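You operate a simulated robot arm through the tools that you are given. There is no shell and no other tool. Be economical: measure what you need, move in short steps, check, and stop when the job is done.

You are at the controls of a simulated robot arm. One attempt, no reset.

## Task
Put things in order on the laundry counter top. At the end: the green scrub brush is on the purple coaster; the clear foam cup is on the teal coaster; the teal lint roller stands where the clear foam cup stood; the orange carton (marked "Salts") stands where the green scrub brush stood; the yellow jar (marked "Balm") stands on top of the green bath soap; whatever was shut is shut again. Leave all else as you found it, and nothing knocked over.

It is judged by the outcome, as a careful person would: the job done as asked, and still so three seconds after it is handed in. It fails if anything else is knocked over, pushed out of place, dropped, spilled or broken.

## Robot
A 7-joint arm with a two-finger parallel gripper, fixed in place. Base frame: the origin is at the foot of the arm, x ahead of it, y to its left, z up; the work surface is at about z = 0.9. Readings come in m, degrees, newtons and seconds.
With the tool pointing down near the work surface it reaches from about 0.3 to 0.68 m from the base axis. Its first joint turns from -66.0 to 66.0 degrees. Payload 1.57 kg.
Tool frame: the origin (TCP) lies between the finger pads and is the grasp point; the fingertips stand 0.03 m ahead of it; z points along the fingers, y is the line along which they close. The gripper opens to 0.11 m. The fingers are 0.024 m wide and 0.012 m thick; the gripper's body (0.048 by 0.112 m) begins 0.078 m behind the TCP.
Orientation is that of the tool frame in the base frame, as [roll, pitch, yaw] about the fixed x, y, z axes, in that order (R = Rz(yaw) Ry(pitch) Rx(roll)). With the fingers straight down and closing along the base's y, the tool's x points along the base's -x, its y along +y and its z along -z.

## Interface
- The arm moves only by the tool drive_tool. Its argument "series" is a list of rows, each a list of 7 numbers: the shift along the tool's x, y, z in m, then the turn, a rotation vector about the tool's x, y, z in degrees, then the closure in counts, from 0 (fully open) to 255 (shut). In form: [[tx, ty, tz, ax, ay, az, gripper], ...]. A call has 1 to 10 rows; each row shifts and turns the commanded pose from where the row before left it, along the tool's axes as they then stand. Rows are played at 5 a second. More than 0.05 m and 8.6 degrees between two rows, or a gripper value outside its range, and nothing of the call is played. Where a pose cannot be reached the arm comes as near as it can. A force on the tool above 40 N (or 10 N above the force at the start of the call, whichever is more), or a blocked arm, ends the call early, and 0.2 s more pass. The fingers move at their own pace (about 0.108 m/s each) and stop on an object; they squeeze with about 26 N. The grip force told is the motor's: it shows also when the fingers shut on nothing. Time passes only in rows, and 0.2 s behind the last, so rows that do not move let the fingers close. The reply holds the time, the measured pose of the TCP, the force on the tool along the base axes, the opening and the grip force, in the units named above and with some noise.
- Cameras (640 x 400 px; columns grow to the right, rows downward): "scene" is fixed at [0.1848, -0.4302, 1.3882]; the picture's right is [0.36, -0.93, 0.00], its down [-0.68, -0.26, -0.69] and it looks along [0.65, 0.25, -0.72] (base axes); focal length 310 px, centre (320, 200). "wrist" rides on the gripper at [-0.036, 0, -0.08] in the tool frame; the picture's right is [0.00, -1.00, 0.00], its down [0.97, 0.00, -0.24] and it looks along [0.24, 0.00, 0.97] (tool axes); focal length 218 px, centre (320, 200).
- snapshot(camera): a new picture of that camera. It takes no simulated time.
- point_at(camera, pixels): for up to 12 pixels [column, row] of the newest picture of that camera ("zoom" is the newest enlarged one), the place [x, y, z] in the base frame of the surface seen there, good to about 0.002 m. It takes no simulated time.
- enlarge(camera, box): a new picture of the part [left, top, right, bottom] of that camera's present view, enlarged. It takes no simulated time.
- sign_off(): hands the job in; it is judged then, once.

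Go step by step. Measure first, check grasps and placings, and put right what went wrong. The budget is 80 turns and 54 pictures, counting those below and the enlarged ones. Unless the task says otherwise, let go and move clear before handing in, and close with one line.

The tools are called after "Request:" as a command line: name --pt "numbers of a row" for each row, then --argument value for the rest, lists and objects as JSON in quotes. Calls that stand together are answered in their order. drive_tool: Moves the arm, as the interface text tells. Its arguments: {"type":"object","properties":{"series":{"type":"array","items":{"type":"array","items":{"type":"number"}}}},"required":["series"]} The other tools are called the same way: snapshot (camera) takes a picture; point_at (camera, pixels) gives the place of the surface under pixels of a picture; enlarge (camera, box) takes an enlarged picture of a part of a camera's view; sign_off () hands the job in.

At the start:

```text
time: 0.0
tcp_pos: [0.3684, -0.2456, 1.1444]
tool_rot: [-180.0, 0.0, 179.9]
contact_force: [-0.2, 0.0, -0.4]
gripper_width: 0.1098
finger_force: 0.0
```

scene: 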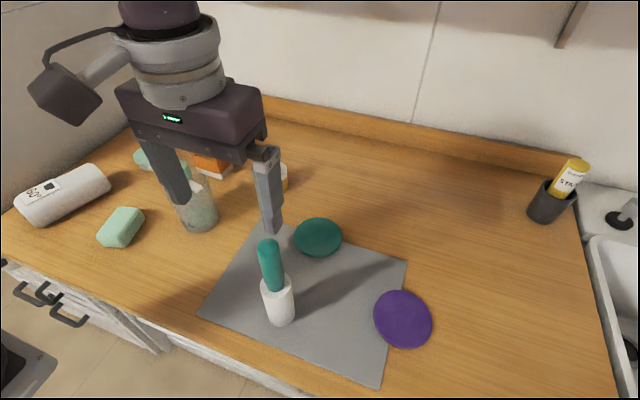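
wrist: 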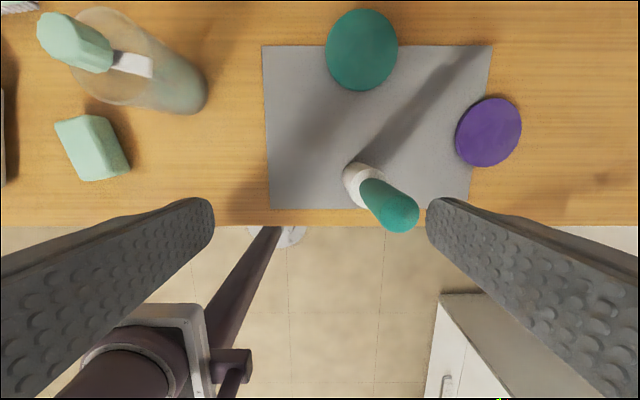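

The arm hides the back left part of the counter, around (190,180) in the scene view. I'll enlarge that area first.

Request:
enlarge --camera "scene" --box '[100, 120, 320, 260]'

Request:
enlarge --camera "wrist" --box '[0, 0, 320, 200]'

```text
2.86 times, centred on (210, 190) of scene
```

zoom: 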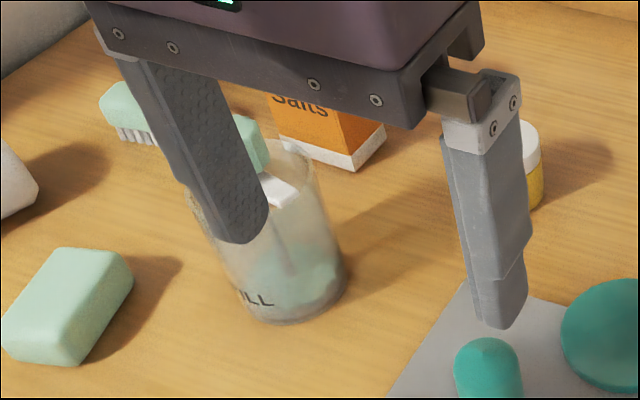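

```text
2.00 times, centred on (160, 100) of wrist
```

zoom: 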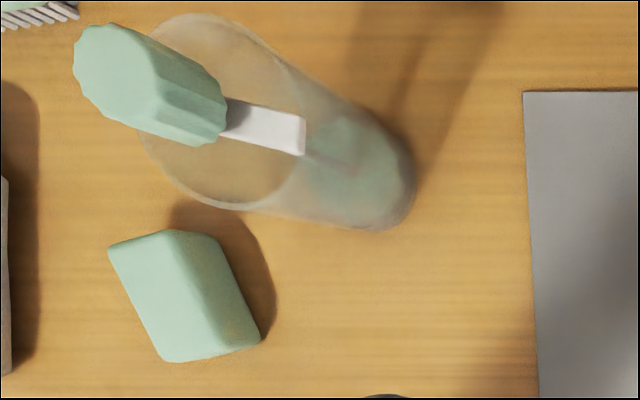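

The cup holds a stick-like item, and a brush lies behind the left finger. I'll take coordinates of what is visible.

Request:
point_at --camera "scene" --pixels '[[318, 236], [402, 318], [280, 318], [269, 245], [190, 225], [120, 225], [145, 160], [212, 168], [285, 180], [60, 195], [300, 340], [545, 205]]'

Request:
drive_tool --pt "0 -0.05 0 0 0 0 0" --pt "0 -0.05 0 0 0 0 0" --pt "0 -0.05 0 0 0 0 0" --pt "0.03 -0.04 0 0 0 0 0"

Request:
snapshot --camera "scene"

```text
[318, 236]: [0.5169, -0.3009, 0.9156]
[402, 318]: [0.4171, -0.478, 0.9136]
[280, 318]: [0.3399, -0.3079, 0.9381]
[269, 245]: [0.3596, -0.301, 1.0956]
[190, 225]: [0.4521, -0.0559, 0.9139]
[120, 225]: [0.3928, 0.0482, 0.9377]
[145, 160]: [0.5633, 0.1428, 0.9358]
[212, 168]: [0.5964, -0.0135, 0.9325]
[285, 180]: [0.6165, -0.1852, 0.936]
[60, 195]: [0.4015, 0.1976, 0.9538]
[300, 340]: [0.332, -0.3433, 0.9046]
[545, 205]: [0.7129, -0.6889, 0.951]
```

```text
time: 1.0
tcp_pos: [0.3391, -0.437, 1.1422]
tool_rot: [179.9, -0.1, 180.0]
contact_force: [0.2, -0.5, -0.1]
gripper_width: 0.1102
finger_force: 0.1
```

```text
49 pictures are left
```

scene: 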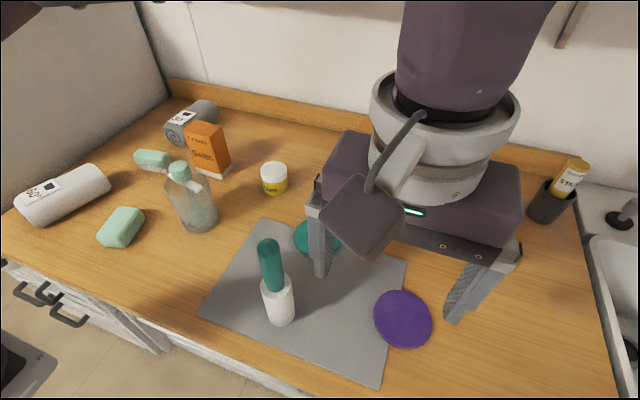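

Request:
enlarge --camera "scene" --box '[80, 80, 320, 260]'

Request:
enlarge --camera "scene" --box '[130, 130, 240, 240]'

```text
2.22 times, centred on (200, 170) of scene
```

zoom: 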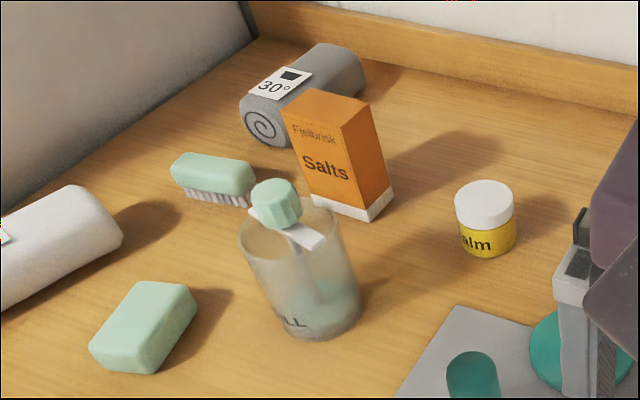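

```text
3.64 times, centred on (185, 185) of scene
```

zoom: 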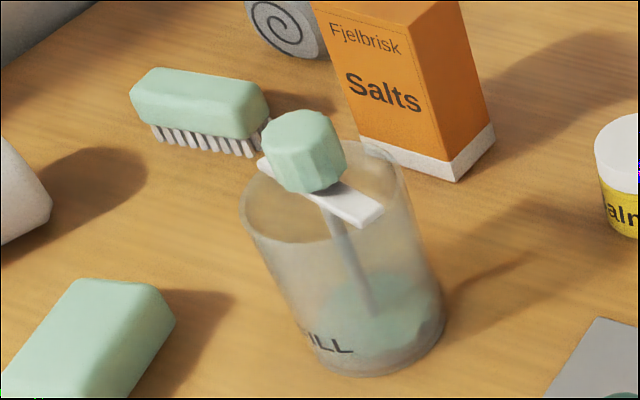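

The brush lies at zoom (200,110), with the carton, cup, jar and soap around it. I'll measure them in this zoom.

Request:
point_at --camera "zoom" --pixels '[[155, 75], [265, 92], [240, 130], [135, 97], [200, 90], [155, 132], [248, 155], [285, 165], [305, 135], [262, 165], [375, 215], [340, 195]]'

Request:
point_at --camera "zoom" --pixels '[[345, 300], [300, 260], [240, 205], [410, 165], [345, 375], [440, 330], [370, 145], [455, 180], [493, 128], [410, 110], [80, 285], [170, 318]]'

Request:
point_at --camera "scene" --pixels '[[187, 123], [214, 135], [224, 128], [274, 168], [261, 178], [288, 178], [272, 192], [263, 165], [285, 164], [117, 209], [143, 213], [108, 237]]'

Request:
point_at --camera "scene" --pixels '[[268, 241], [268, 260], [277, 282], [265, 288], [290, 288], [270, 320], [294, 317], [376, 315], [431, 320], [402, 291], [402, 347], [240, 320]]'

```text
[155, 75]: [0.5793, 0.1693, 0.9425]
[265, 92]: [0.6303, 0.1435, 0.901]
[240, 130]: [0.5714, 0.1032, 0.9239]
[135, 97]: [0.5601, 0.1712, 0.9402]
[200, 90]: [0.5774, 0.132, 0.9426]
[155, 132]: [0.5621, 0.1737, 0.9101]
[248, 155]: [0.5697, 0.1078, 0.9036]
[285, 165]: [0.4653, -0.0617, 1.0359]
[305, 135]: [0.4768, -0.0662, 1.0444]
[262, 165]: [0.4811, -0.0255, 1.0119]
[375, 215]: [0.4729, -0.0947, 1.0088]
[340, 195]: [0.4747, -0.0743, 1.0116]
```

```text
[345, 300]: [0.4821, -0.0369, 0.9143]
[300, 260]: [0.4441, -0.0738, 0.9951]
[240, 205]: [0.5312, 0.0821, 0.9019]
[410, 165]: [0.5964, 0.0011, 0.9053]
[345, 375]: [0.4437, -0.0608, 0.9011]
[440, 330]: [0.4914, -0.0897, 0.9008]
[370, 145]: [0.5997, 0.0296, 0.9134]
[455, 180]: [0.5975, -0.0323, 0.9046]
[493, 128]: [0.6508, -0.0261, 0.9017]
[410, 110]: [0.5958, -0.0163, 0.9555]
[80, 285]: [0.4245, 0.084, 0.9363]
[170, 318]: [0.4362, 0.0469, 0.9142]
```

```text
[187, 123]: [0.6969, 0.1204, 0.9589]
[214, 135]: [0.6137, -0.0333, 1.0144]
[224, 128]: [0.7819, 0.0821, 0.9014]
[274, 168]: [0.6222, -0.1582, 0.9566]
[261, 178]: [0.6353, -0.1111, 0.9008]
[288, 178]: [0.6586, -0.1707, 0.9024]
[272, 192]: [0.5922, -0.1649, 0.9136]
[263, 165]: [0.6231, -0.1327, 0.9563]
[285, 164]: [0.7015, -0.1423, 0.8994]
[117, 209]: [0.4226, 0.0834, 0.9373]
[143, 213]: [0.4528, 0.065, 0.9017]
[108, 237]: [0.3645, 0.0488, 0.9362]
```

```text
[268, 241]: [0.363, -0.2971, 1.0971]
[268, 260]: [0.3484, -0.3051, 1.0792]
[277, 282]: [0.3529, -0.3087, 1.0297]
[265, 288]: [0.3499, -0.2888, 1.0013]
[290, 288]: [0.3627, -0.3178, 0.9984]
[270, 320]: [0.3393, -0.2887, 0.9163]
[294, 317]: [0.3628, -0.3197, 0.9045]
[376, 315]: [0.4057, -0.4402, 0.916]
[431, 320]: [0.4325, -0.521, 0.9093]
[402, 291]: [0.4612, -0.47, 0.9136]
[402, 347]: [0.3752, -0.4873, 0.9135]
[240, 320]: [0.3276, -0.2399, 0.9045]
```

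I want a top-down view of the left group, so I'm moving the tool to about (0.48, 0.05, 1.17).

Request:
drive_tool --pt "0 0.05 -0.01 0 0 0 0" --pt "0 0.05 -0.01 0 0 0 0" --pt "0 0.05 0 0 0 0 0" --pt "-0.02 0.05 0 0 0 0 0" --pt "-0.02 0.05 0 0 0 0 0" --pt "-0.02 0.05 0 0 0 0 0" --pt "-0.02 0.05 0 0 0 0 0" --pt "-0.02 0.05 0 0 0 0 0" --pt "-0.02 0.05 0 0 0 0 0" --pt "-0.02 0.02 0 0 0 0 0"

Request:
snapshot --camera "wrist"

```text
refused: row 1 steps farther than a row can; nothing moved
```

```text
46 pictures are left
```

wrist: 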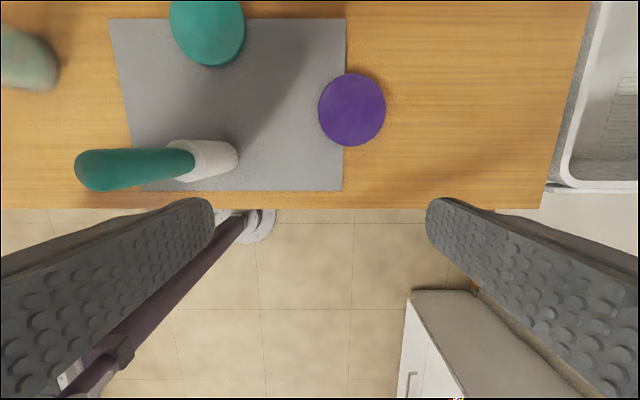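

The diagonal step went over the 0.05 m limit, so nothing moved. The purple coaster (352,109), teal coaster (208,30) and roller base (207,160) are visible here. I'll measure them and resend the move with shorter steps.

Request:
point_at --camera "wrist" --pixels '[[320, 109], [384, 109], [352, 75], [352, 143], [172, 25], [243, 25], [208, 62], [237, 158], [210, 178], [210, 142], [112, 20], [342, 188]]'

Request:
drive_tool --pt "0 0.048 -0.01 0 0 0 0" --pt "0 0.048 -0.01 0 0 0 0" --pt "0 0.048 -0.01 0 0 0 0" --pt "-0.02 0.045 0 0 0 0 0" --pt "-0.02 0.045 0 0 0 0 0" --pt "-0.02 0.045 0 0 0 0 0" --pt "-0.02 0.045 0 0 0 0 0" --pt "-0.02 0.045 0 0 0 0 0" --pt "-0.02 0.045 0 0 0 0 0" --pt "-0.02 0.045 0 0 0 0 0"

Request:
snapshot --camera "wrist"

```text
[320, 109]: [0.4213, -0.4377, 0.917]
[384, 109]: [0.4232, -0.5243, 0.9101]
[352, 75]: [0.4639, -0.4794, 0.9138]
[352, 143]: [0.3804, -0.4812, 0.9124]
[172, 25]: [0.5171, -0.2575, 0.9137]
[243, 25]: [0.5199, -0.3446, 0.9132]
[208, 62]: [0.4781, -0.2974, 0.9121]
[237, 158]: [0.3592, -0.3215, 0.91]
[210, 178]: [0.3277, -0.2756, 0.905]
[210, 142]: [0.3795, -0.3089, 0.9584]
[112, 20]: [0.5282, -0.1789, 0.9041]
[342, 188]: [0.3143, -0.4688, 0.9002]
```

```text
time: 3.2
tcp_pos: [0.4753, 0.0248, 1.1755]
tool_rot: [180.0, 0.0, 179.9]
contact_force: [-0.7, -1.2, 0.5]
gripper_width: 0.1101
finger_force: 0.1
```

```text
45 pictures are left
```

wrist: 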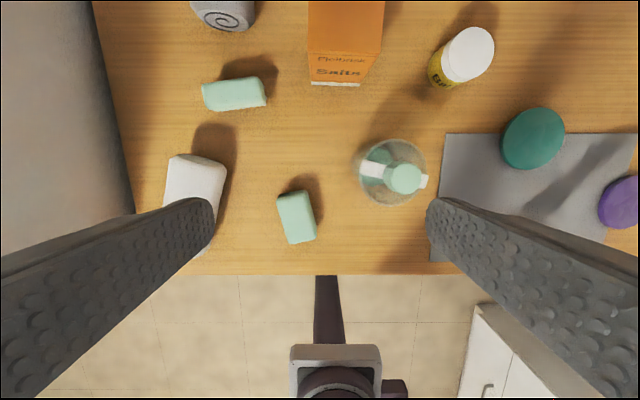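

Good top view: brush at (234,94), soap (296,217), cup (390,170), carton (345,45), jar (465,55). I'll enlarge it for precise points.

Request:
enlarge --camera "wrist" --box '[180, 0, 500, 200]'

Request:
point_at --camera "zoom" --pixels '[[45, 170], [48, 215], [160, 155], [168, 205], [105, 185], [110, 210], [355, 340], [490, 340], [420, 275], [420, 405], [380, 345], [450, 355]]'

Request:
point_at --camera "wrist" --pixels '[[280, 195], [307, 193], [314, 236], [289, 241], [312, 55], [372, 57], [314, 82], [358, 84], [468, 55], [447, 50], [492, 45], [470, 30]]'

```text
2.00 times, centred on (340, 100) of wrist
```

zoom: 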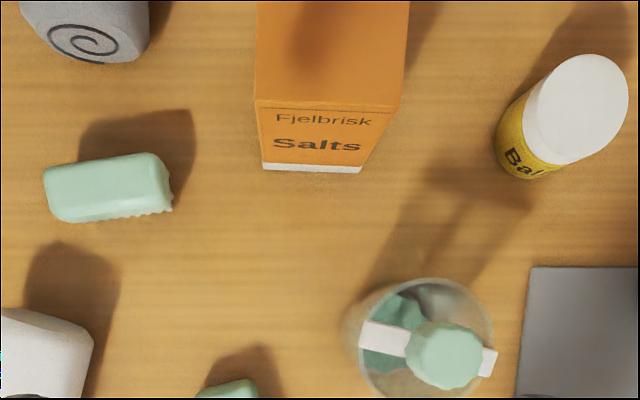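

```text
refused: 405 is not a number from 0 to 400
```

```text
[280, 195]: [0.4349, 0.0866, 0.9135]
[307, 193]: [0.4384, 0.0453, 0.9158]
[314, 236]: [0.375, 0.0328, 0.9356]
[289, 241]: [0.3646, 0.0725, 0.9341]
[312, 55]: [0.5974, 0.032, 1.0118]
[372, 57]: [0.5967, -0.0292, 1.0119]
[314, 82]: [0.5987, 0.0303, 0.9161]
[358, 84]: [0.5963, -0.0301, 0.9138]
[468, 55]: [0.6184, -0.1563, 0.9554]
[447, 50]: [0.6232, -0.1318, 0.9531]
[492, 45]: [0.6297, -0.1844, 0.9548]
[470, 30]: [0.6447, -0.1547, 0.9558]
```

Request:
point_at --camera "zoom" --pixels '[[45, 172], [60, 220], [155, 155], [168, 205], [105, 185], [170, 178], [420, 280], [370, 345], [445, 355], [487, 362], [330, 90], [330, 10]]'

Request:
point_at --camera "wrist" --pixels '[[358, 170], [426, 175], [390, 139], [390, 206], [345, 2], [345, 25], [378, 20], [345, 45], [296, 217], [290, 195], [282, 200], [305, 240]]'

```text
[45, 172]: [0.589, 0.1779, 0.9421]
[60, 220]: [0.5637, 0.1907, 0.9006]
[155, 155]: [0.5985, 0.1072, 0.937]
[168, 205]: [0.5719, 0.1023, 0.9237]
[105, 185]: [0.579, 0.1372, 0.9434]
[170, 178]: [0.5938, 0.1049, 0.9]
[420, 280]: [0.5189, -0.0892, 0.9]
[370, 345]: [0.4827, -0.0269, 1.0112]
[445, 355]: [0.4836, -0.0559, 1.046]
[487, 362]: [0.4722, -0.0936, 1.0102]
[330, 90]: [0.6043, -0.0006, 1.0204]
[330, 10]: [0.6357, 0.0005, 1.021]
```

```text
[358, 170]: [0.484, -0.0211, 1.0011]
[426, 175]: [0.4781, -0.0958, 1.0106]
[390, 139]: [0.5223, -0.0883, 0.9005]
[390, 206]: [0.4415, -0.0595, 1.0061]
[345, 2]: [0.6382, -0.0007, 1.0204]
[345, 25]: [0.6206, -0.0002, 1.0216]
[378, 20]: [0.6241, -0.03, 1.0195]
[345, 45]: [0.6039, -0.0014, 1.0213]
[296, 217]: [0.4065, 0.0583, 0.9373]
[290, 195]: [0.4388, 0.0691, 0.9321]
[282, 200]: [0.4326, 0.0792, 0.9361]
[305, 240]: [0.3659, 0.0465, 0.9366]
```

Brush: centre about (0.579, 0.141), top z 0.943, long axis close to base y and skewed about 7.6°. I'll turn the tool 82.4° so the fingers close across its width.

Request:
drive_tool --pt "0 0 0 0 0 8.24 0" --pt "0 0 0 0 0 8.24 0" --pt "0 0 0 0 0 8.24 0" --pt "0 0 0 0 0 8.24 0" --pt "0 0 0 0 0 8.24 0" --pt "0 0 0 0 0 8.24 0" --pt "0 0 0 0 0 8.24 0" --pt "0 0 0 0 0 8.24 0" --pt "0 0 0 0 0 8.24 0" --pt "0 0 0 0 0 8.24 0"

```text
time: 5.4
tcp_pos: [0.4771, 0.0217, 1.1737]
tool_rot: [-180.0, 0.1, 97.4]
contact_force: [-0.1, -0.5, -0.6]
gripper_width: 0.1096
finger_force: 0.1
```

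Request:
drive_tool --pt "0.0262 0.0292 0 0 0 0 0" --pt "0.0262 0.0292 0 0 0 0 0" --pt "0.0262 0.0292 0 0 0 0 0" --pt "0.0262 0.0292 0 0 0 0 0" --pt "0 0 0.04 0 0 0 0" --pt "0 0 0.04 0 0 0 0" --pt "0 0 0.04 0 0 0 0" --pt "0 0 0.02 0 0 0 0" --pt "0 0 0 0 0 0 0"

Request:
snapshot --camera "wrist"

```text
time: 7.4
tcp_pos: [0.5793, 0.1398, 1.0342]
tool_rot: [-179.9, 0.0, 97.5]
contact_force: [0.4, 0.2, 0.2]
gripper_width: 0.1098
finger_force: 0.1
```

```text
43 pictures are left
```

wrist: 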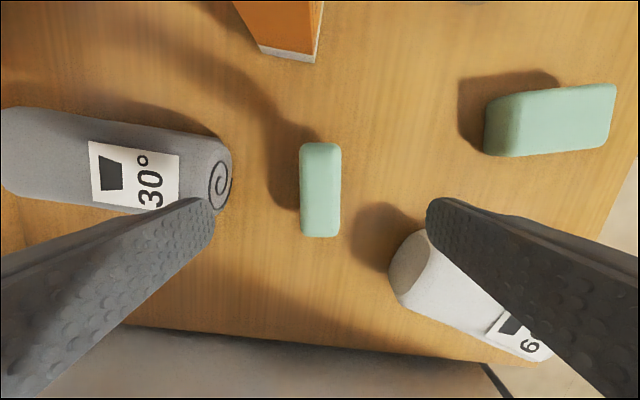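

The brush lines up between the fingers at (320,190), but the grey towel end (220,180) and white towel end (400,270) are close to the finger paths. I'll measure the clearances.

Request:
point_at --camera "wrist" --pixels '[[228, 175], [232, 160], [215, 195], [190, 180], [395, 265], [425, 235], [395, 290], [300, 150], [340, 150], [300, 235], [339, 235], [320, 190]]'

```text
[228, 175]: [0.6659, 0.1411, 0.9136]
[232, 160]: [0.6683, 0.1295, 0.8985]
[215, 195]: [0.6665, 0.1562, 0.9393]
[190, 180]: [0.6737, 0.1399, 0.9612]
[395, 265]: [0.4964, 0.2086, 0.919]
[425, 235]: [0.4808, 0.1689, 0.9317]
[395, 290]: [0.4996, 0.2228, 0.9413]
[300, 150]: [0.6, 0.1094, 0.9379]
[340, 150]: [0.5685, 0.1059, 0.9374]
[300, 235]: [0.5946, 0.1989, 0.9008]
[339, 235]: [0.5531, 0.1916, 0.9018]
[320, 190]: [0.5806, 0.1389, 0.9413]
```

Clearances are fine with the fingers part closed. Next I go down to z 0.936, staying off the table, and close on the brush.

Request:
drive_tool --pt "0 0.0005 0 0 0 0 100" --pt "0 0 0.04 0 0 0 100" --pt "0 0 0.04 0 0 0 100" --pt "0 0 0.018 0 0 0 100" --pt "0 0 0 0 0 0 180" --pt "0 0 0 0 0 0 255" --pt "0 0 0 0 0 0 255" --pt "0 0 0 0 0 0 255"

Request:
snapshot --camera "scene"

```text
time: 9.2
tcp_pos: [0.5797, 0.1412, 0.9352]
tool_rot: [-179.9, 0.1, 97.6]
contact_force: [0.0, -0.2, 0.1]
gripper_width: 0.0333
finger_force: 25.9
```

```text
42 pictures are left
```

scene: 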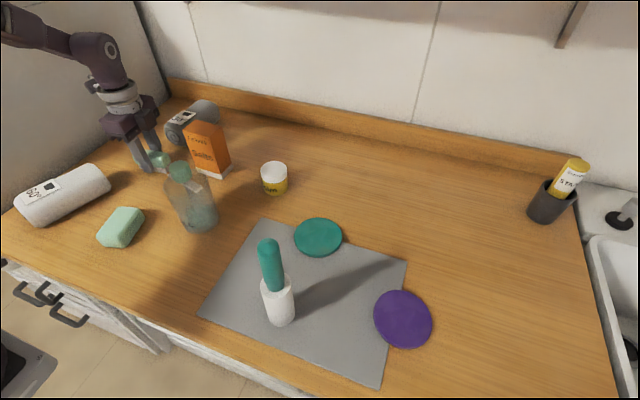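

The brush is held (opening 0.033 m). I'll lift it and carry it high toward the purple coaster.

Request:
drive_tool --pt "0 0 -0.045 0 0 0 255" --pt "0 0 -0.045 0 0 0 255" --pt "0 0 -0.045 0 0 0 255" --pt "0 0 -0.045 0 0 0 255" --pt "0 0 -0.045 0 0 0 255" --pt "-0.04254 -0.01705 0 0 0 0 255" --pt "-0.04254 -0.01705 0 0 0 0 255" --pt "-0.04254 -0.01705 0 0 0 0 255" --pt "-0.04254 -0.01705 0 0 0 0 255"

Request:
drive_tool --pt "-0.04254 -0.01705 0 0 0 0 255" --pt "-0.04254 -0.01705 0 0 0 0 255" --pt "-0.04254 -0.01705 0 0 0 0 255" --pt "-0.04254 -0.01705 0 0 0 0 255" --pt "-0.04254 -0.01705 0 0 0 0 255" --pt "-0.04254 -0.01705 0 0 0 0 255" --pt "-0.04254 -0.01705 0 0 0 0 255" --pt "-0.04254 -0.01705 0 0 0 0 255" --pt "-0.04254 -0.01705 0 0 0 0 255" --pt "-0.04254 -0.01705 0 0 0 0 255"

Request:
snapshot --camera "wrist"

```text
time: 11.2
tcp_pos: [0.5349, -0.039, 1.1607]
tool_rot: [180.0, 0.0, 97.5]
contact_force: [0.2, 0.0, -0.2]
gripper_width: 0.0
finger_force: 21.7
```

```text
time: 13.4
tcp_pos: [0.4023, -0.434, 1.1413]
tool_rot: [-180.0, 0.0, 97.5]
contact_force: [-0.4, 0.2, -0.9]
gripper_width: 0.0001
finger_force: 21.5
out of reach, approached as far as the arm can: row 9, 10
```

```text
41 pictures are left
```

wrist: 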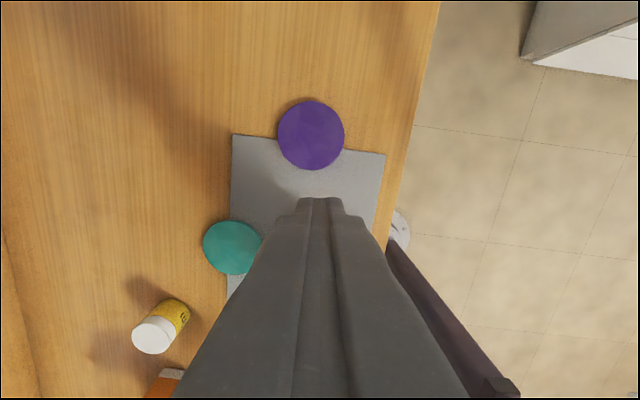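

The gripper shows 0 opening, so the brush slipped out. I need to find where it went.

Request:
snapshot --camera "scene"

Request:
enlarge --camera "scene" --box '[90, 80, 300, 260]'

```text
40 pictures are left
```

scene: 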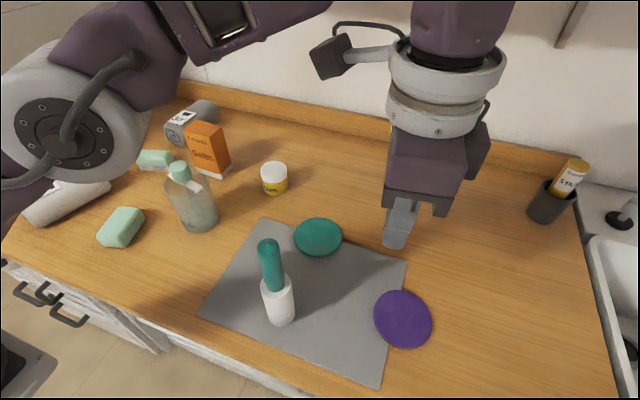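

```text
2.22 times, centred on (195, 170) of scene
```

zoom: 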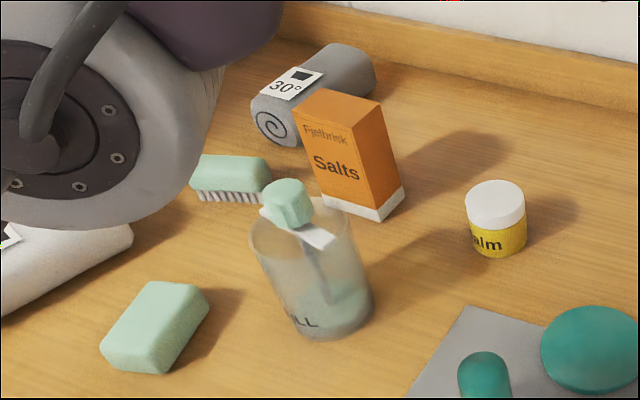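

The brush is still next to its original spot, upright on its bristles; it slipped early in the fast lift. I'll go back and look at it from above.

Request:
drive_tool --pt "0.0421 0.0193 0 0 0 0 0" --pt "0.0421 0.0193 0 0 0 0 0" --pt "0.0421 0.0193 0 0 0 0 0" --pt "0.0421 0.0193 0 0 0 0 0" --pt "0.0421 0.0193 0 0 0 0 0" --pt "0.0421 0.0193 0 0 0 0 0" --pt "0.0421 0.0193 0 0 0 0 0" --pt "0.0421 0.0193 0 0 0 0 0" --pt "0.0421 0.0193 0 0 0 0 0" --pt "0.0421 0.0193 0 0 0 0 0"

Request:
drive_tool --pt "0.0421 0.0193 0 0 0 0 0" --pt "0.0421 0.0193 0 0 0 0 0" --pt "0 0 0.03 0 0 0 0" --pt "0 0 0.03 0 0 0 0" --pt "0 0 0 0 0 0 0"

Request:
snapshot --camera "wrist"

```text
time: 15.6
tcp_pos: [0.5368, 0.0094, 1.1427]
tool_rot: [180.0, -0.1, 97.5]
contact_force: [-0.3, 0.6, -0.7]
gripper_width: 0.1103
finger_force: 0.2
```

```text
time: 16.8
tcp_pos: [0.5644, 0.0988, 1.0809]
tool_rot: [179.9, 0.1, 97.6]
contact_force: [-0.7, -1.0, -0.1]
gripper_width: 0.1098
finger_force: 0.0
```

```text
38 pictures are left
```

wrist: 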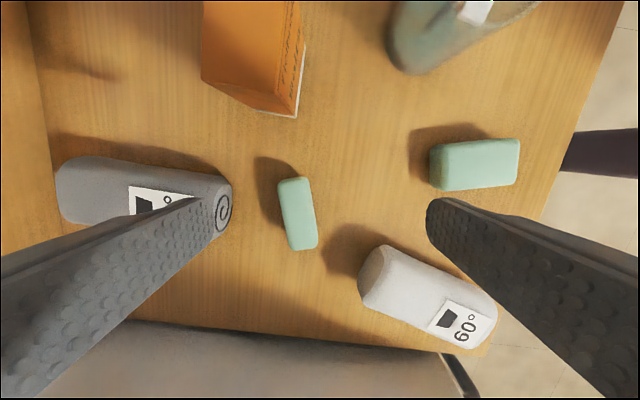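

Request:
enlarge --camera "wrist" --box '[220, 150, 380, 250]'

Request:
point_at --camera "zoom" --pixels '[[235, 120], [345, 120], [270, 380], [385, 375], [290, 115], [325, 390], [300, 230], [310, 260], [255, 250], [365, 250]]'

```text
4.00 times, centred on (300, 200) of wrist
```

zoom: 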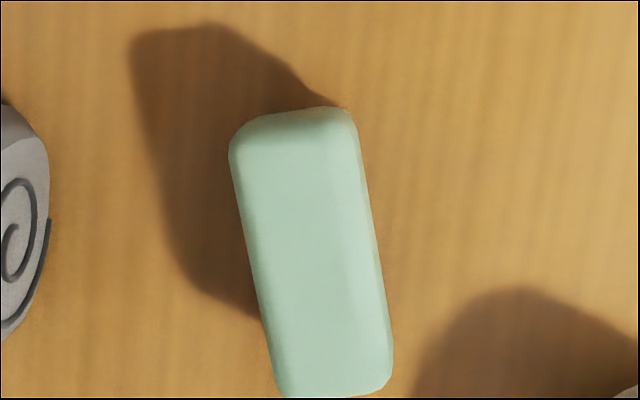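

```text
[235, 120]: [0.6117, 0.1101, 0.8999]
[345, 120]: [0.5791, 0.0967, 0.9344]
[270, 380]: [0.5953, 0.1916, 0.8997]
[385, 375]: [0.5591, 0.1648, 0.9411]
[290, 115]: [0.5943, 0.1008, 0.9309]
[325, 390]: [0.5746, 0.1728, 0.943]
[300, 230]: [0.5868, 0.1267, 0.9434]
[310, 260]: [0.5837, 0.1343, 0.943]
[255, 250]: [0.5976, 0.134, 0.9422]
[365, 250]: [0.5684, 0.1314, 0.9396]
```

The brush is now at about (0.583, 0.135), turned 8° further. I'll align, go lower this time (z 0.932), close, and lift slowly.

Request:
drive_tool --pt "0.0335 0.0232 0 0 0 0 80" --pt "0 0 0.03 0 0 -4 80" --pt "0 0 0.04 0 0 -4 80" --pt "0 0 0.04 0 0 0 80" --pt "0 0 0.029 0 0 0 80" --pt "0 0 0.01 0 0 0 80" --pt "0 0 0 0 0 0 80"

Request:
enlarge --camera "wrist" --box '[160, 100, 480, 300]'

```text
time: 18.4
tcp_pos: [0.5817, 0.1353, 0.931]
tool_rot: [-180.0, 0.1, 105.5]
contact_force: [1.3, 0.8, -0.2]
gripper_width: 0.0754
finger_force: 0.1
```

```text
2.00 times, centred on (320, 200) of wrist
```

zoom: 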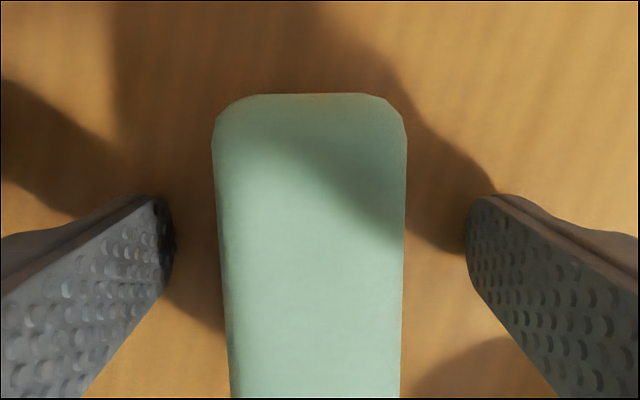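

Well aligned. I'll close and lift slowly in 4 mm rows.

Request:
drive_tool --pt "0 0 0 0 0 0 180" --pt "0 0 0 0 0 0 255" --pt "0 0 0 0 0 0 255" --pt "0 0 0 0 0 0 255" --pt "0 0 -0.004 0 0 0 255" --pt "0 0 -0.004 0 0 0 255" --pt "0 0 -0.004 0 0 0 255" --pt "0 0 -0.008 0 0 0 255" --pt "0 0 -0.01 0 0 0 255"

Request:
enlarge --camera "wrist" --box '[160, 100, 480, 300]'

```text
time: 20.4
tcp_pos: [0.5824, 0.1351, 0.961]
tool_rot: [-179.9, 0.1, 105.5]
contact_force: [-0.8, 0.2, -1.8]
gripper_width: 0.0332
finger_force: 25.8
```

```text
2.00 times, centred on (320, 200) of wrist
```

zoom: 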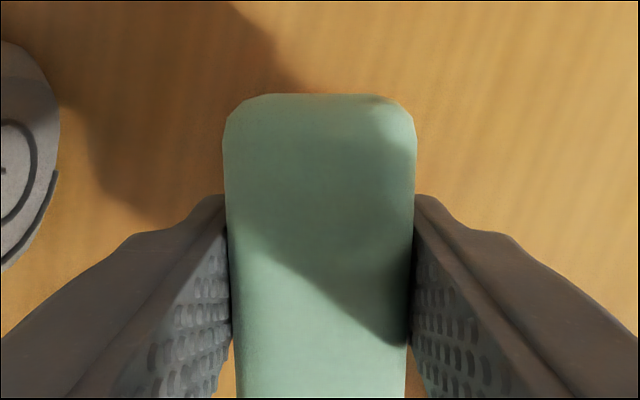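

The brush is held this time (opening 0.033, lifted). I'll raise it gently to 1.10 and start the transfer.

Request:
drive_tool --pt "0 0 -0.012 0 0 0 255" --pt "0 0 -0.018 0 0 0 255" --pt "0 0 -0.022 0 0 0 255" --pt "0 0 -0.025 0 0 0 255" --pt "0 0 -0.025 0 0 0 255" --pt "0 0 -0.022 0 0 0 255" --pt "0 0 -0.015 0 0 0 255" --pt "-0.01 -0.006 0 0 0 0 255" --pt "-0.018 -0.01 0 0 0 0 255" --pt "-0.0246 -0.01452 0 0 0 0 255"

```text
time: 22.6
tcp_pos: [0.5645, 0.0765, 1.101]
tool_rot: [180.0, 0.0, 105.6]
contact_force: [-1.0, -1.4, -0.4]
gripper_width: 0.0335
finger_force: 26.1
```

Request:
drive_tool --pt "-0.02773 -0.0159 0 0 0 0 255" --pt "-0.02773 -0.0159 0 0 0 0 255" --pt "-0.02773 -0.0159 0 0 0 0 255" --pt "-0.02773 -0.0159 0 0 0 0 255" --pt "-0.02773 -0.0159 0 0 0 0 255" --pt "-0.02773 -0.0159 0 0 0 0 255" --pt "-0.02773 -0.0159 0 0 0 0 255" --pt "-0.02773 -0.0159 0 0 0 0 255" --pt "-0.02773 -0.0159 0 0 0 0 255"

Request:
drive_tool --pt "-0.02773 -0.0159 0 0 0 0 255" --pt "-0.02773 -0.0159 0 0 0 0 255" --pt "-0.02773 -0.0159 0 0 0 0 255" --pt "-0.02773 -0.0159 0.005 0 0 0 255" --pt "-0.02773 -0.0159 0.01 0 0 0 255" --pt "-0.02773 -0.0159 0.015 0 0 0 255" --pt "-0.02773 -0.0159 0.015 0 0 0 255" --pt "-0.02773 -0.0159 0.015 0 0 0 255" --pt "-0.02773 -0.0159 0.01 0 0 0 255"

Request:
snapshot --camera "wrist"

```text
time: 24.6
tcp_pos: [0.4966, -0.2023, 1.0987]
tool_rot: [-180.0, 0.0, 105.6]
contact_force: [0.2, 0.1, -1.4]
gripper_width: 0.0335
finger_force: 26.1
```

```text
time: 26.6
tcp_pos: [0.4306, -0.4601, 1.037]
tool_rot: [-180.0, -0.1, 105.5]
contact_force: [0.1, -0.3, -0.5]
gripper_width: 0.0335
finger_force: 26.6
out of reach, approached as far as the arm can: row 9
```

```text
34 pictures are left
```

wrist: 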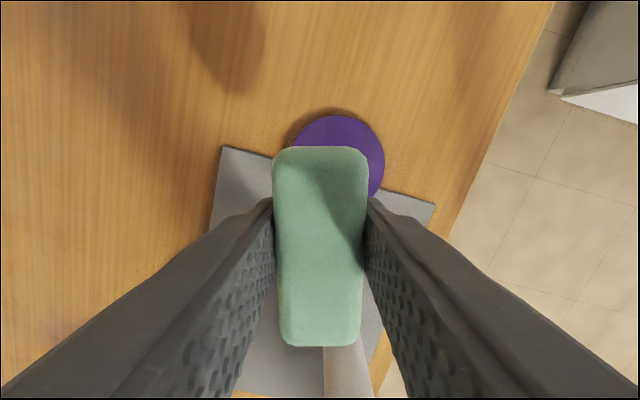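

Reach limits the last bit at this height. I'll descend to about 0.975, shift over the coaster centre and check.

Request:
drive_tool --pt "0 0 0.02 0 0 0 255" --pt "0 0 0.02 0 0 0 255" --pt "0 0 0.02 0 0 0 255" --pt "-0.009 -0.007 0 0 0 0 255" --pt "-0.009 -0.007 0 0 0 0 255" --pt "0 0 0 0 0 0 255"

Request:
snapshot --camera "wrist"

Request:
snapshot --camera "scene"

```text
time: 28.0
tcp_pos: [0.4221, -0.48, 0.9786]
tool_rot: [-180.0, -0.1, 105.5]
contact_force: [-1.2, 0.7, -0.6]
gripper_width: 0.0334
finger_force: 26.5
```

```text
33 pictures are left
```

wrist: 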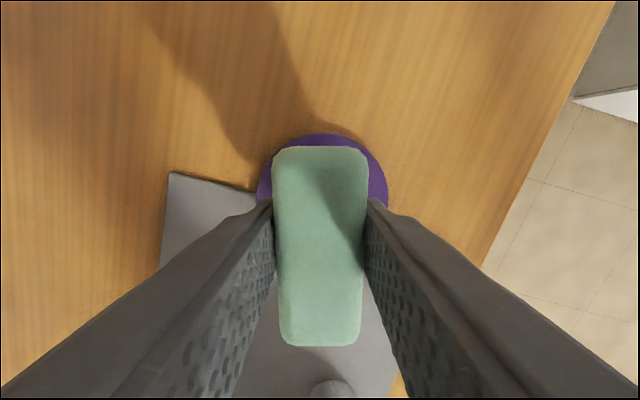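

```text
32 pictures are left
```

scene: 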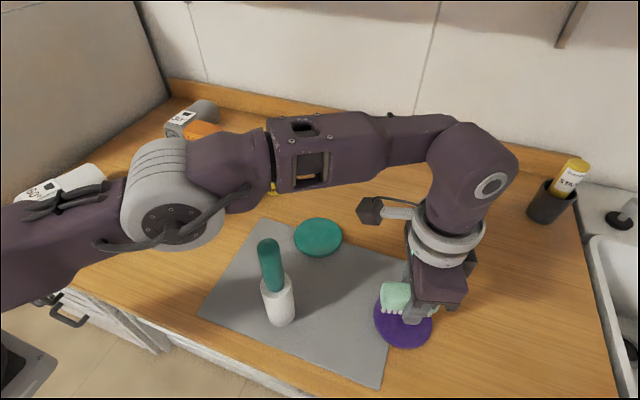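

The brush sits over the purple coaster. I'll check where its ends are in space.

Request:
point_at --camera "wrist" --pixels '[[320, 152], [320, 250], [320, 340], [282, 200], [360, 200]]'

```text
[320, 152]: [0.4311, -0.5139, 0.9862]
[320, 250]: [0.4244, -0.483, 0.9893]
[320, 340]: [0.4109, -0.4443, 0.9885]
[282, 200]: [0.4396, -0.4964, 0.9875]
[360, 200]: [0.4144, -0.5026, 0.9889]
```

Centre is about (0.421, -0.479), which is good. I'll lower 0.033, open and rise.

Request:
drive_tool --pt "0 0 0.012 0 0 0 255" --pt "0 0 0.012 0 0 0 255" --pt "0 0 0.006 0 0 0 255" --pt "0 0 0.003 0 0 0 255" --pt "0 0 0.001 0 0 0 255" --pt "0 0 0 0 0 0 255"

Request:
drive_tool --pt "0 0 0 0 0 0 160" --pt "0 0 0 0 0 0 120" --pt "0 0 0 0 0 0 100" --pt "0 0 -0.03 0 0 0 100" --pt "0 0 -0.04 0 0 0 100" --pt "0.02 0 -0.04 0 0 0 100"

Request:
snapshot --camera "wrist"

```text
time: 29.4
tcp_pos: [0.4202, -0.4812, 0.943]
tool_rot: [179.9, 0.1, 105.7]
contact_force: [1.1, 0.4, 9.7]
gripper_width: 0.0334
finger_force: 26.0
```

```text
time: 30.8
tcp_pos: [0.4148, -0.4589, 1.0549]
tool_rot: [-179.9, 0.0, 105.5]
contact_force: [-0.1, 0.1, -0.1]
gripper_width: 0.0668
finger_force: 0.2
```

```text
31 pictures are left
```

wrist: 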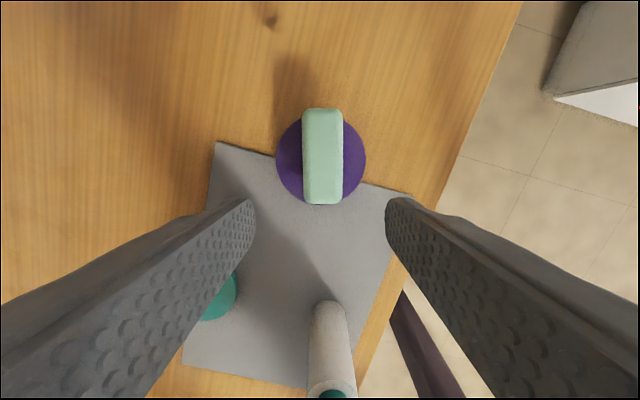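

The brush is on the purple coaster. Next is the carton: I'll travel to in front of it and turn the tool back to yaw 180.

Request:
drive_tool --pt "0.03656 0.02429 -0.02 0 0 0 0" --pt "0.03656 0.02429 -0.02 0 0 0 0" --pt "0.03656 0.02429 -0.02 0 0 0 0" --pt "0.03656 0.02429 -0.01 0 0 0 0" --pt "0.03656 0.02429 0 0 0 0 0" --pt "0.03656 0.02429 0 0 0 0 0" --pt "0.03656 0.02429 0 0 0 0 0" --pt "0.03656 0.02429 0 0 0 0 0" --pt "0.03656 0.02429 0 0 0 0 0"

Request:
drive_tool --pt "0 0 0 0 0 -8.28 0" --pt "0 0 0 0 0 -8.28 0" --pt "0 0 0 0 0 -8.28 0" --pt "0 0 0 0 0 -8.28 0" --pt "0 0 0 0 0 -8.28 0" --pt "0 0 0 0 0 -8.28 0" --pt "0 0 0 0 0 -8.28 0" --pt "0 0 0 0 0 -8.28 0" --pt "0 0 0 0 0 -8.26 0"

Request:
snapshot --camera "wrist"

```text
time: 32.8
tcp_pos: [0.5358, -0.084, 1.1216]
tool_rot: [179.9, 0.0, 105.6]
contact_force: [-0.2, -0.5, -0.2]
gripper_width: 0.11
finger_force: 0.0
```

```text
time: 34.8
tcp_pos: [0.5385, -0.0861, 1.123]
tool_rot: [180.0, 0.0, -179.8]
contact_force: [0.6, 0.2, 0.0]
gripper_width: 0.11
finger_force: 0.0
```

```text
30 pictures are left
```

wrist: 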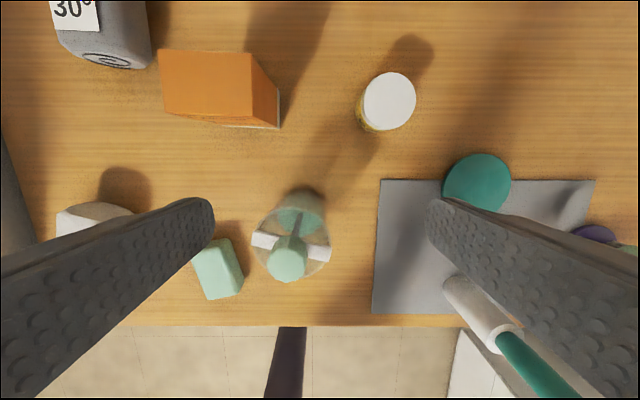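

The carton's full top is visible (163–252, 50–118). I'll measure it together with the jar, cup and soap.

Request:
enlarge --camera "wrist" --box '[120, 10, 440, 210]'

Request:
point_at --camera "wrist" --pixels '[[163, 53], [248, 55], [168, 110], [250, 115], [205, 85], [265, 100], [362, 102], [414, 102], [388, 75], [388, 128], [388, 102], [277, 127]]'

Request:
point_at --camera "wrist" --pixels '[[255, 240], [328, 253], [288, 260], [253, 230], [330, 265], [290, 208], [301, 188], [197, 255], [218, 268], [240, 290], [209, 298], [230, 242]]'

```text
2.00 times, centred on (280, 110) of wrist
```

zoom: 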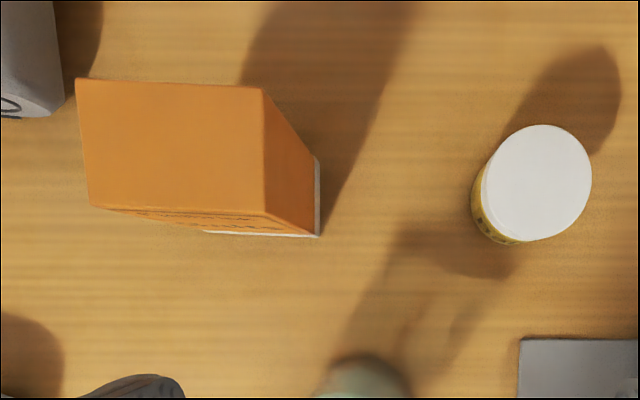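

```text
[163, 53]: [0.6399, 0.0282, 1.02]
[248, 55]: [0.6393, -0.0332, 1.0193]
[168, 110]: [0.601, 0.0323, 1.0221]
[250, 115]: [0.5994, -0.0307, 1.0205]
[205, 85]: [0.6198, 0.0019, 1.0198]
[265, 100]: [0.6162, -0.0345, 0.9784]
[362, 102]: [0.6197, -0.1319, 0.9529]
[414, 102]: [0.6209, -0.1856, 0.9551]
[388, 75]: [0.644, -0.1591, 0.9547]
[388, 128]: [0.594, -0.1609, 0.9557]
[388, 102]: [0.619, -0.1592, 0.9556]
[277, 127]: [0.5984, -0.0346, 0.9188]
```

```text
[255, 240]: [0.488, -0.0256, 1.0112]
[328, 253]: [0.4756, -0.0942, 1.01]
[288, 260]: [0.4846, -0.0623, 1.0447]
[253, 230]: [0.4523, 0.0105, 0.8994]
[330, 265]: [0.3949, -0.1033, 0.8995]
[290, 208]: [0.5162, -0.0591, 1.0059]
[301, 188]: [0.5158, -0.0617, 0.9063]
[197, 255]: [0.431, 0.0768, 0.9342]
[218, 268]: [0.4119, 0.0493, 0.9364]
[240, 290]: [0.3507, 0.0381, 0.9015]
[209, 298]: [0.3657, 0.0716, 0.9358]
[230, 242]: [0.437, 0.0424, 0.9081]
```

Carton: centre about (0.6195, -0.001), 0.065 wide in y. I'll descend in front of it and slide the open fingers forward around it.

Request:
drive_tool --pt "-0.0135 0.043 0 0 0 0 0" --pt "-0.0135 0.043 0 0 0 0 0" --pt "0 0 0.036 0 0 0 0" --pt "0 0 0.036 0 0 0 0" --pt "0 0 0.036 0 0 0 0" --pt "0 0 0.035 0 0 0 0" --pt "-0.0185 0 0 0 0 0 0" --pt "-0.018 0 0 0 0 0 0" --pt "-0.018 0 0 0 0 0 0" --pt "0 0 0 0 0 0 0"

Request:
snapshot --camera "wrist"

```text
time: 37.0
tcp_pos: [0.6217, 0.0014, 0.9799]
tool_rot: [-180.0, -0.1, 179.9]
contact_force: [0.3, 0.1, 0.0]
gripper_width: 0.1099
finger_force: 0.2
```

```text
28 pictures are left
```

wrist: 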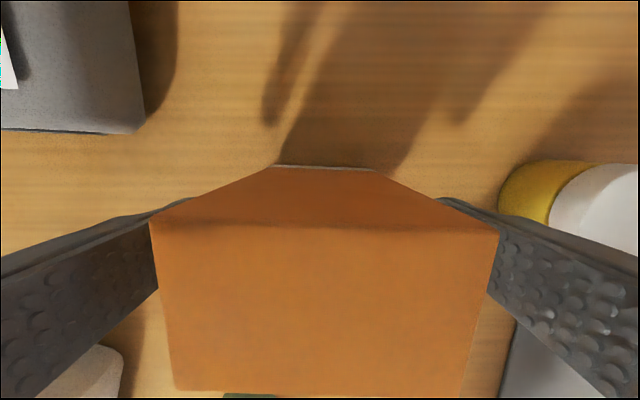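

The carton is between the fingers. I'll close and lift slowly.

Request:
drive_tool --pt "0 0 0 0 0 0 80" --pt "0 0 0 0 0 0 160" --pt "0 0 0 0 0 0 255" --pt "0 0 0 0 0 0 255" --pt "0 0 -0.005 0 0 0 255" --pt "0 0 -0.01 0 0 0 255" --pt "0 0 -0.01 0 0 0 255" --pt "0 0 -0.005 0 0 0 255"

Request:
snapshot --camera "scene"

```text
time: 38.8
tcp_pos: [0.6202, -0.0005, 1.0096]
tool_rot: [180.0, 0.1, 180.0]
contact_force: [-0.4, -0.1, -1.7]
gripper_width: 0.0707
finger_force: 25.5
```

```text
27 pictures are left
```

scene: 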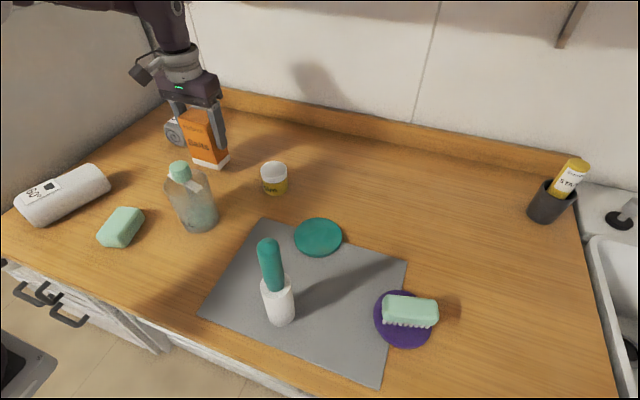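

Held (opening 0.071). Now carry it to the brush's old spot at (0.580, 0.141).

Request:
drive_tool --pt "0.008 0.015 0 0 0 0 255" --pt "0.01 0.027 0 0 0 0 255" --pt "0.01 0.032 0 0 0 0 255" --pt "0.008 0.03 0 0 0 0 255" --pt "0.0042 0.025 0 0 0 0 255" --pt "0 0.0125 0 0 0 0 255" --pt "0 0 0 0 0 0 255"

Request:
snapshot --camera "wrist"

```text
time: 40.4
tcp_pos: [0.5784, 0.1423, 1.0105]
tool_rot: [-180.0, 0.0, 180.0]
contact_force: [-0.3, 1.5, -2.9]
gripper_width: 0.0707
finger_force: 25.5
```

```text
26 pictures are left
```

wrist: 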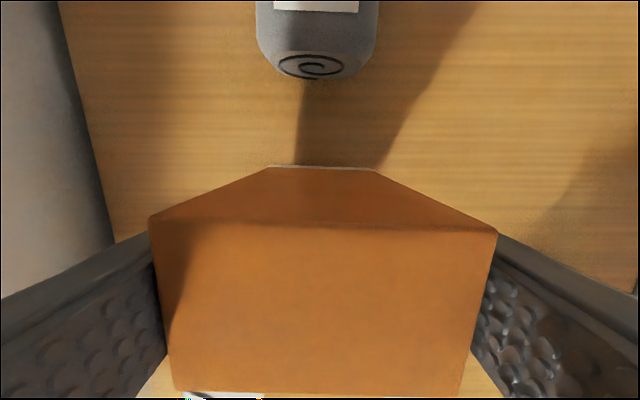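

Request:
drive_tool --pt "0 0 0.012 0 0 0 255" --pt "0 0 0.01 0 0 0 255" --pt "0 0 0.005 0 0 0 255" --pt "0 0 0.003 0 0 0 255" --pt "0 0 0.001 0 0 0 255" --pt "0 0 0 0 0 0 200" --pt "0 0 0 0 0 0 60" --pt "0 0 0 0 0 0 0" --pt "0 0 0 0 0 0 0"

Request:
drive_tool --pt "0 0 -0.03 0 0 0 0" --pt "0 0 -0.04 0 0 0 0" --pt "0 0 -0.04 0 0 0 0" --pt "0 0 -0.03 0 0 0 0" --pt "0.04 -0.02 0 0 0 0 0" --pt "0.04 -0.02 0 0 0 0 0"

Request:
snapshot --camera "wrist"

```text
time: 42.4
tcp_pos: [0.5792, 0.1405, 0.9806]
tool_rot: [180.0, 0.0, -179.9]
contact_force: [0.4, 0.5, -0.4]
gripper_width: 0.1101
finger_force: 0.1
```

```text
time: 43.8
tcp_pos: [0.4984, 0.1009, 1.1169]
tool_rot: [179.9, 0.1, 179.9]
contact_force: [0.1, 0.1, 0.5]
gripper_width: 0.1098
finger_force: 0.0
```

```text
25 pictures are left
```

wrist: 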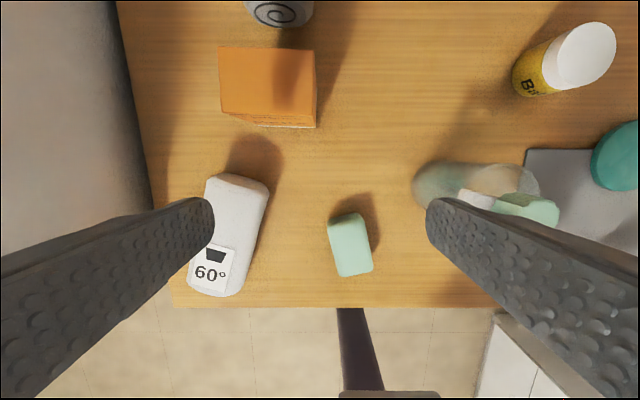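

The carton stands upright on the new spot at (268,85). I'll confirm its position and measure the soap top.

Request:
point_at --camera "wrist" --pixels '[[222, 50], [312, 53], [224, 108], [314, 120], [330, 222], [360, 214], [370, 265], [340, 274], [350, 245], [336, 225], [366, 235], [345, 218]]'

```text
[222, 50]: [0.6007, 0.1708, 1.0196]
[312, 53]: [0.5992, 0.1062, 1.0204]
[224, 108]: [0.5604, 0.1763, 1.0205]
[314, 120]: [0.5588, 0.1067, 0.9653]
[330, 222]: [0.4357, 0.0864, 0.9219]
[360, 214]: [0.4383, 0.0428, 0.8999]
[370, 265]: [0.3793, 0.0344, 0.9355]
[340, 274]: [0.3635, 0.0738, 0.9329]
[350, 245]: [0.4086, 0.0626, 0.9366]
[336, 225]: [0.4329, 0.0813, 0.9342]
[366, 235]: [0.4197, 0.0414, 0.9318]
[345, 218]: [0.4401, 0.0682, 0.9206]
```

The carton is at (0.580, 0.140) as wanted. Soap centre is about (0.406, 0.060), top 0.9365. Next I go above the foam cup and check alignment.

Request:
drive_tool --pt "0.0049 -0.0402 0 0 0 0 0" --pt "0.0049 -0.0402 0 0 0 0 0" --pt "0.0049 -0.0402 0 0 0 0 0" --pt "0.0049 -0.0402 0 0 0 0 0" --pt "0 0 0 0 0 0 0"

Request:
snapshot --camera "wrist"

```text
time: 45.0
tcp_pos: [0.4797, -0.0608, 1.1179]
tool_rot: [180.0, 0.0, -179.9]
contact_force: [-0.5, 0.7, -0.3]
gripper_width: 0.1099
finger_force: 0.1
```

```text
24 pictures are left
```

wrist: 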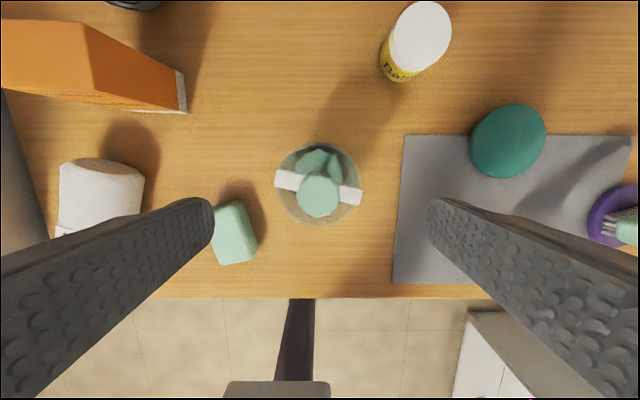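

The cup is centred at column 319. I'll lower to z 0.978, which keeps the palm above the knob at 1.046, then close.

Request:
drive_tool --pt "0 0 0.03 0 0 0 0" --pt "0 0 0.03 0 0 0 0" --pt "0 0 0.03 0 0 0 0" --pt "0 0 0.03 0 0 0 0" --pt "0 0 0.019 0 0 0 0" --pt "0 0 0 0 0 0 40" --pt "0 0 0 0 0 0 80" --pt "0 0 0 0 0 0 140" --pt "0 0 0 0 0 0 255" --pt "0 0 0 0 0 0 255"

Request:
snapshot --camera "wrist"

Request:
snapshot --camera "scene"

```text
time: 47.2
tcp_pos: [0.4794, -0.0579, 0.9795]
tool_rot: [180.0, 0.0, -179.9]
contact_force: [0.4, 1.0, -0.8]
gripper_width: 0.0791
finger_force: 26.2
```

```text
23 pictures are left
```

wrist: 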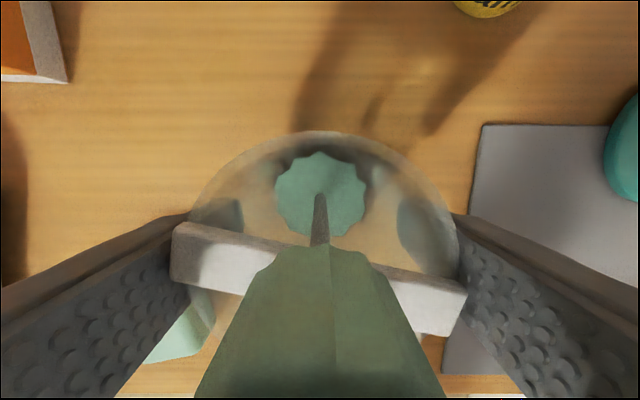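

```text
22 pictures are left
```

scene: 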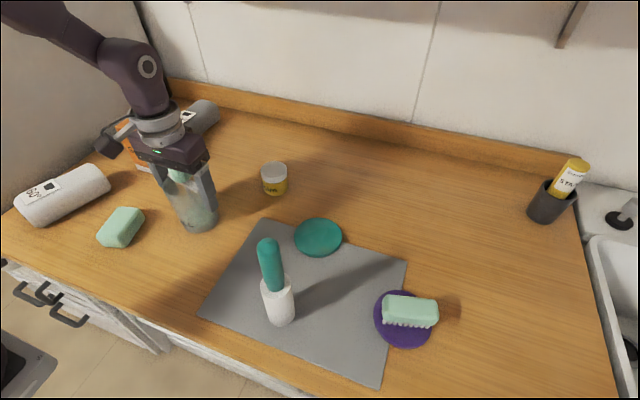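

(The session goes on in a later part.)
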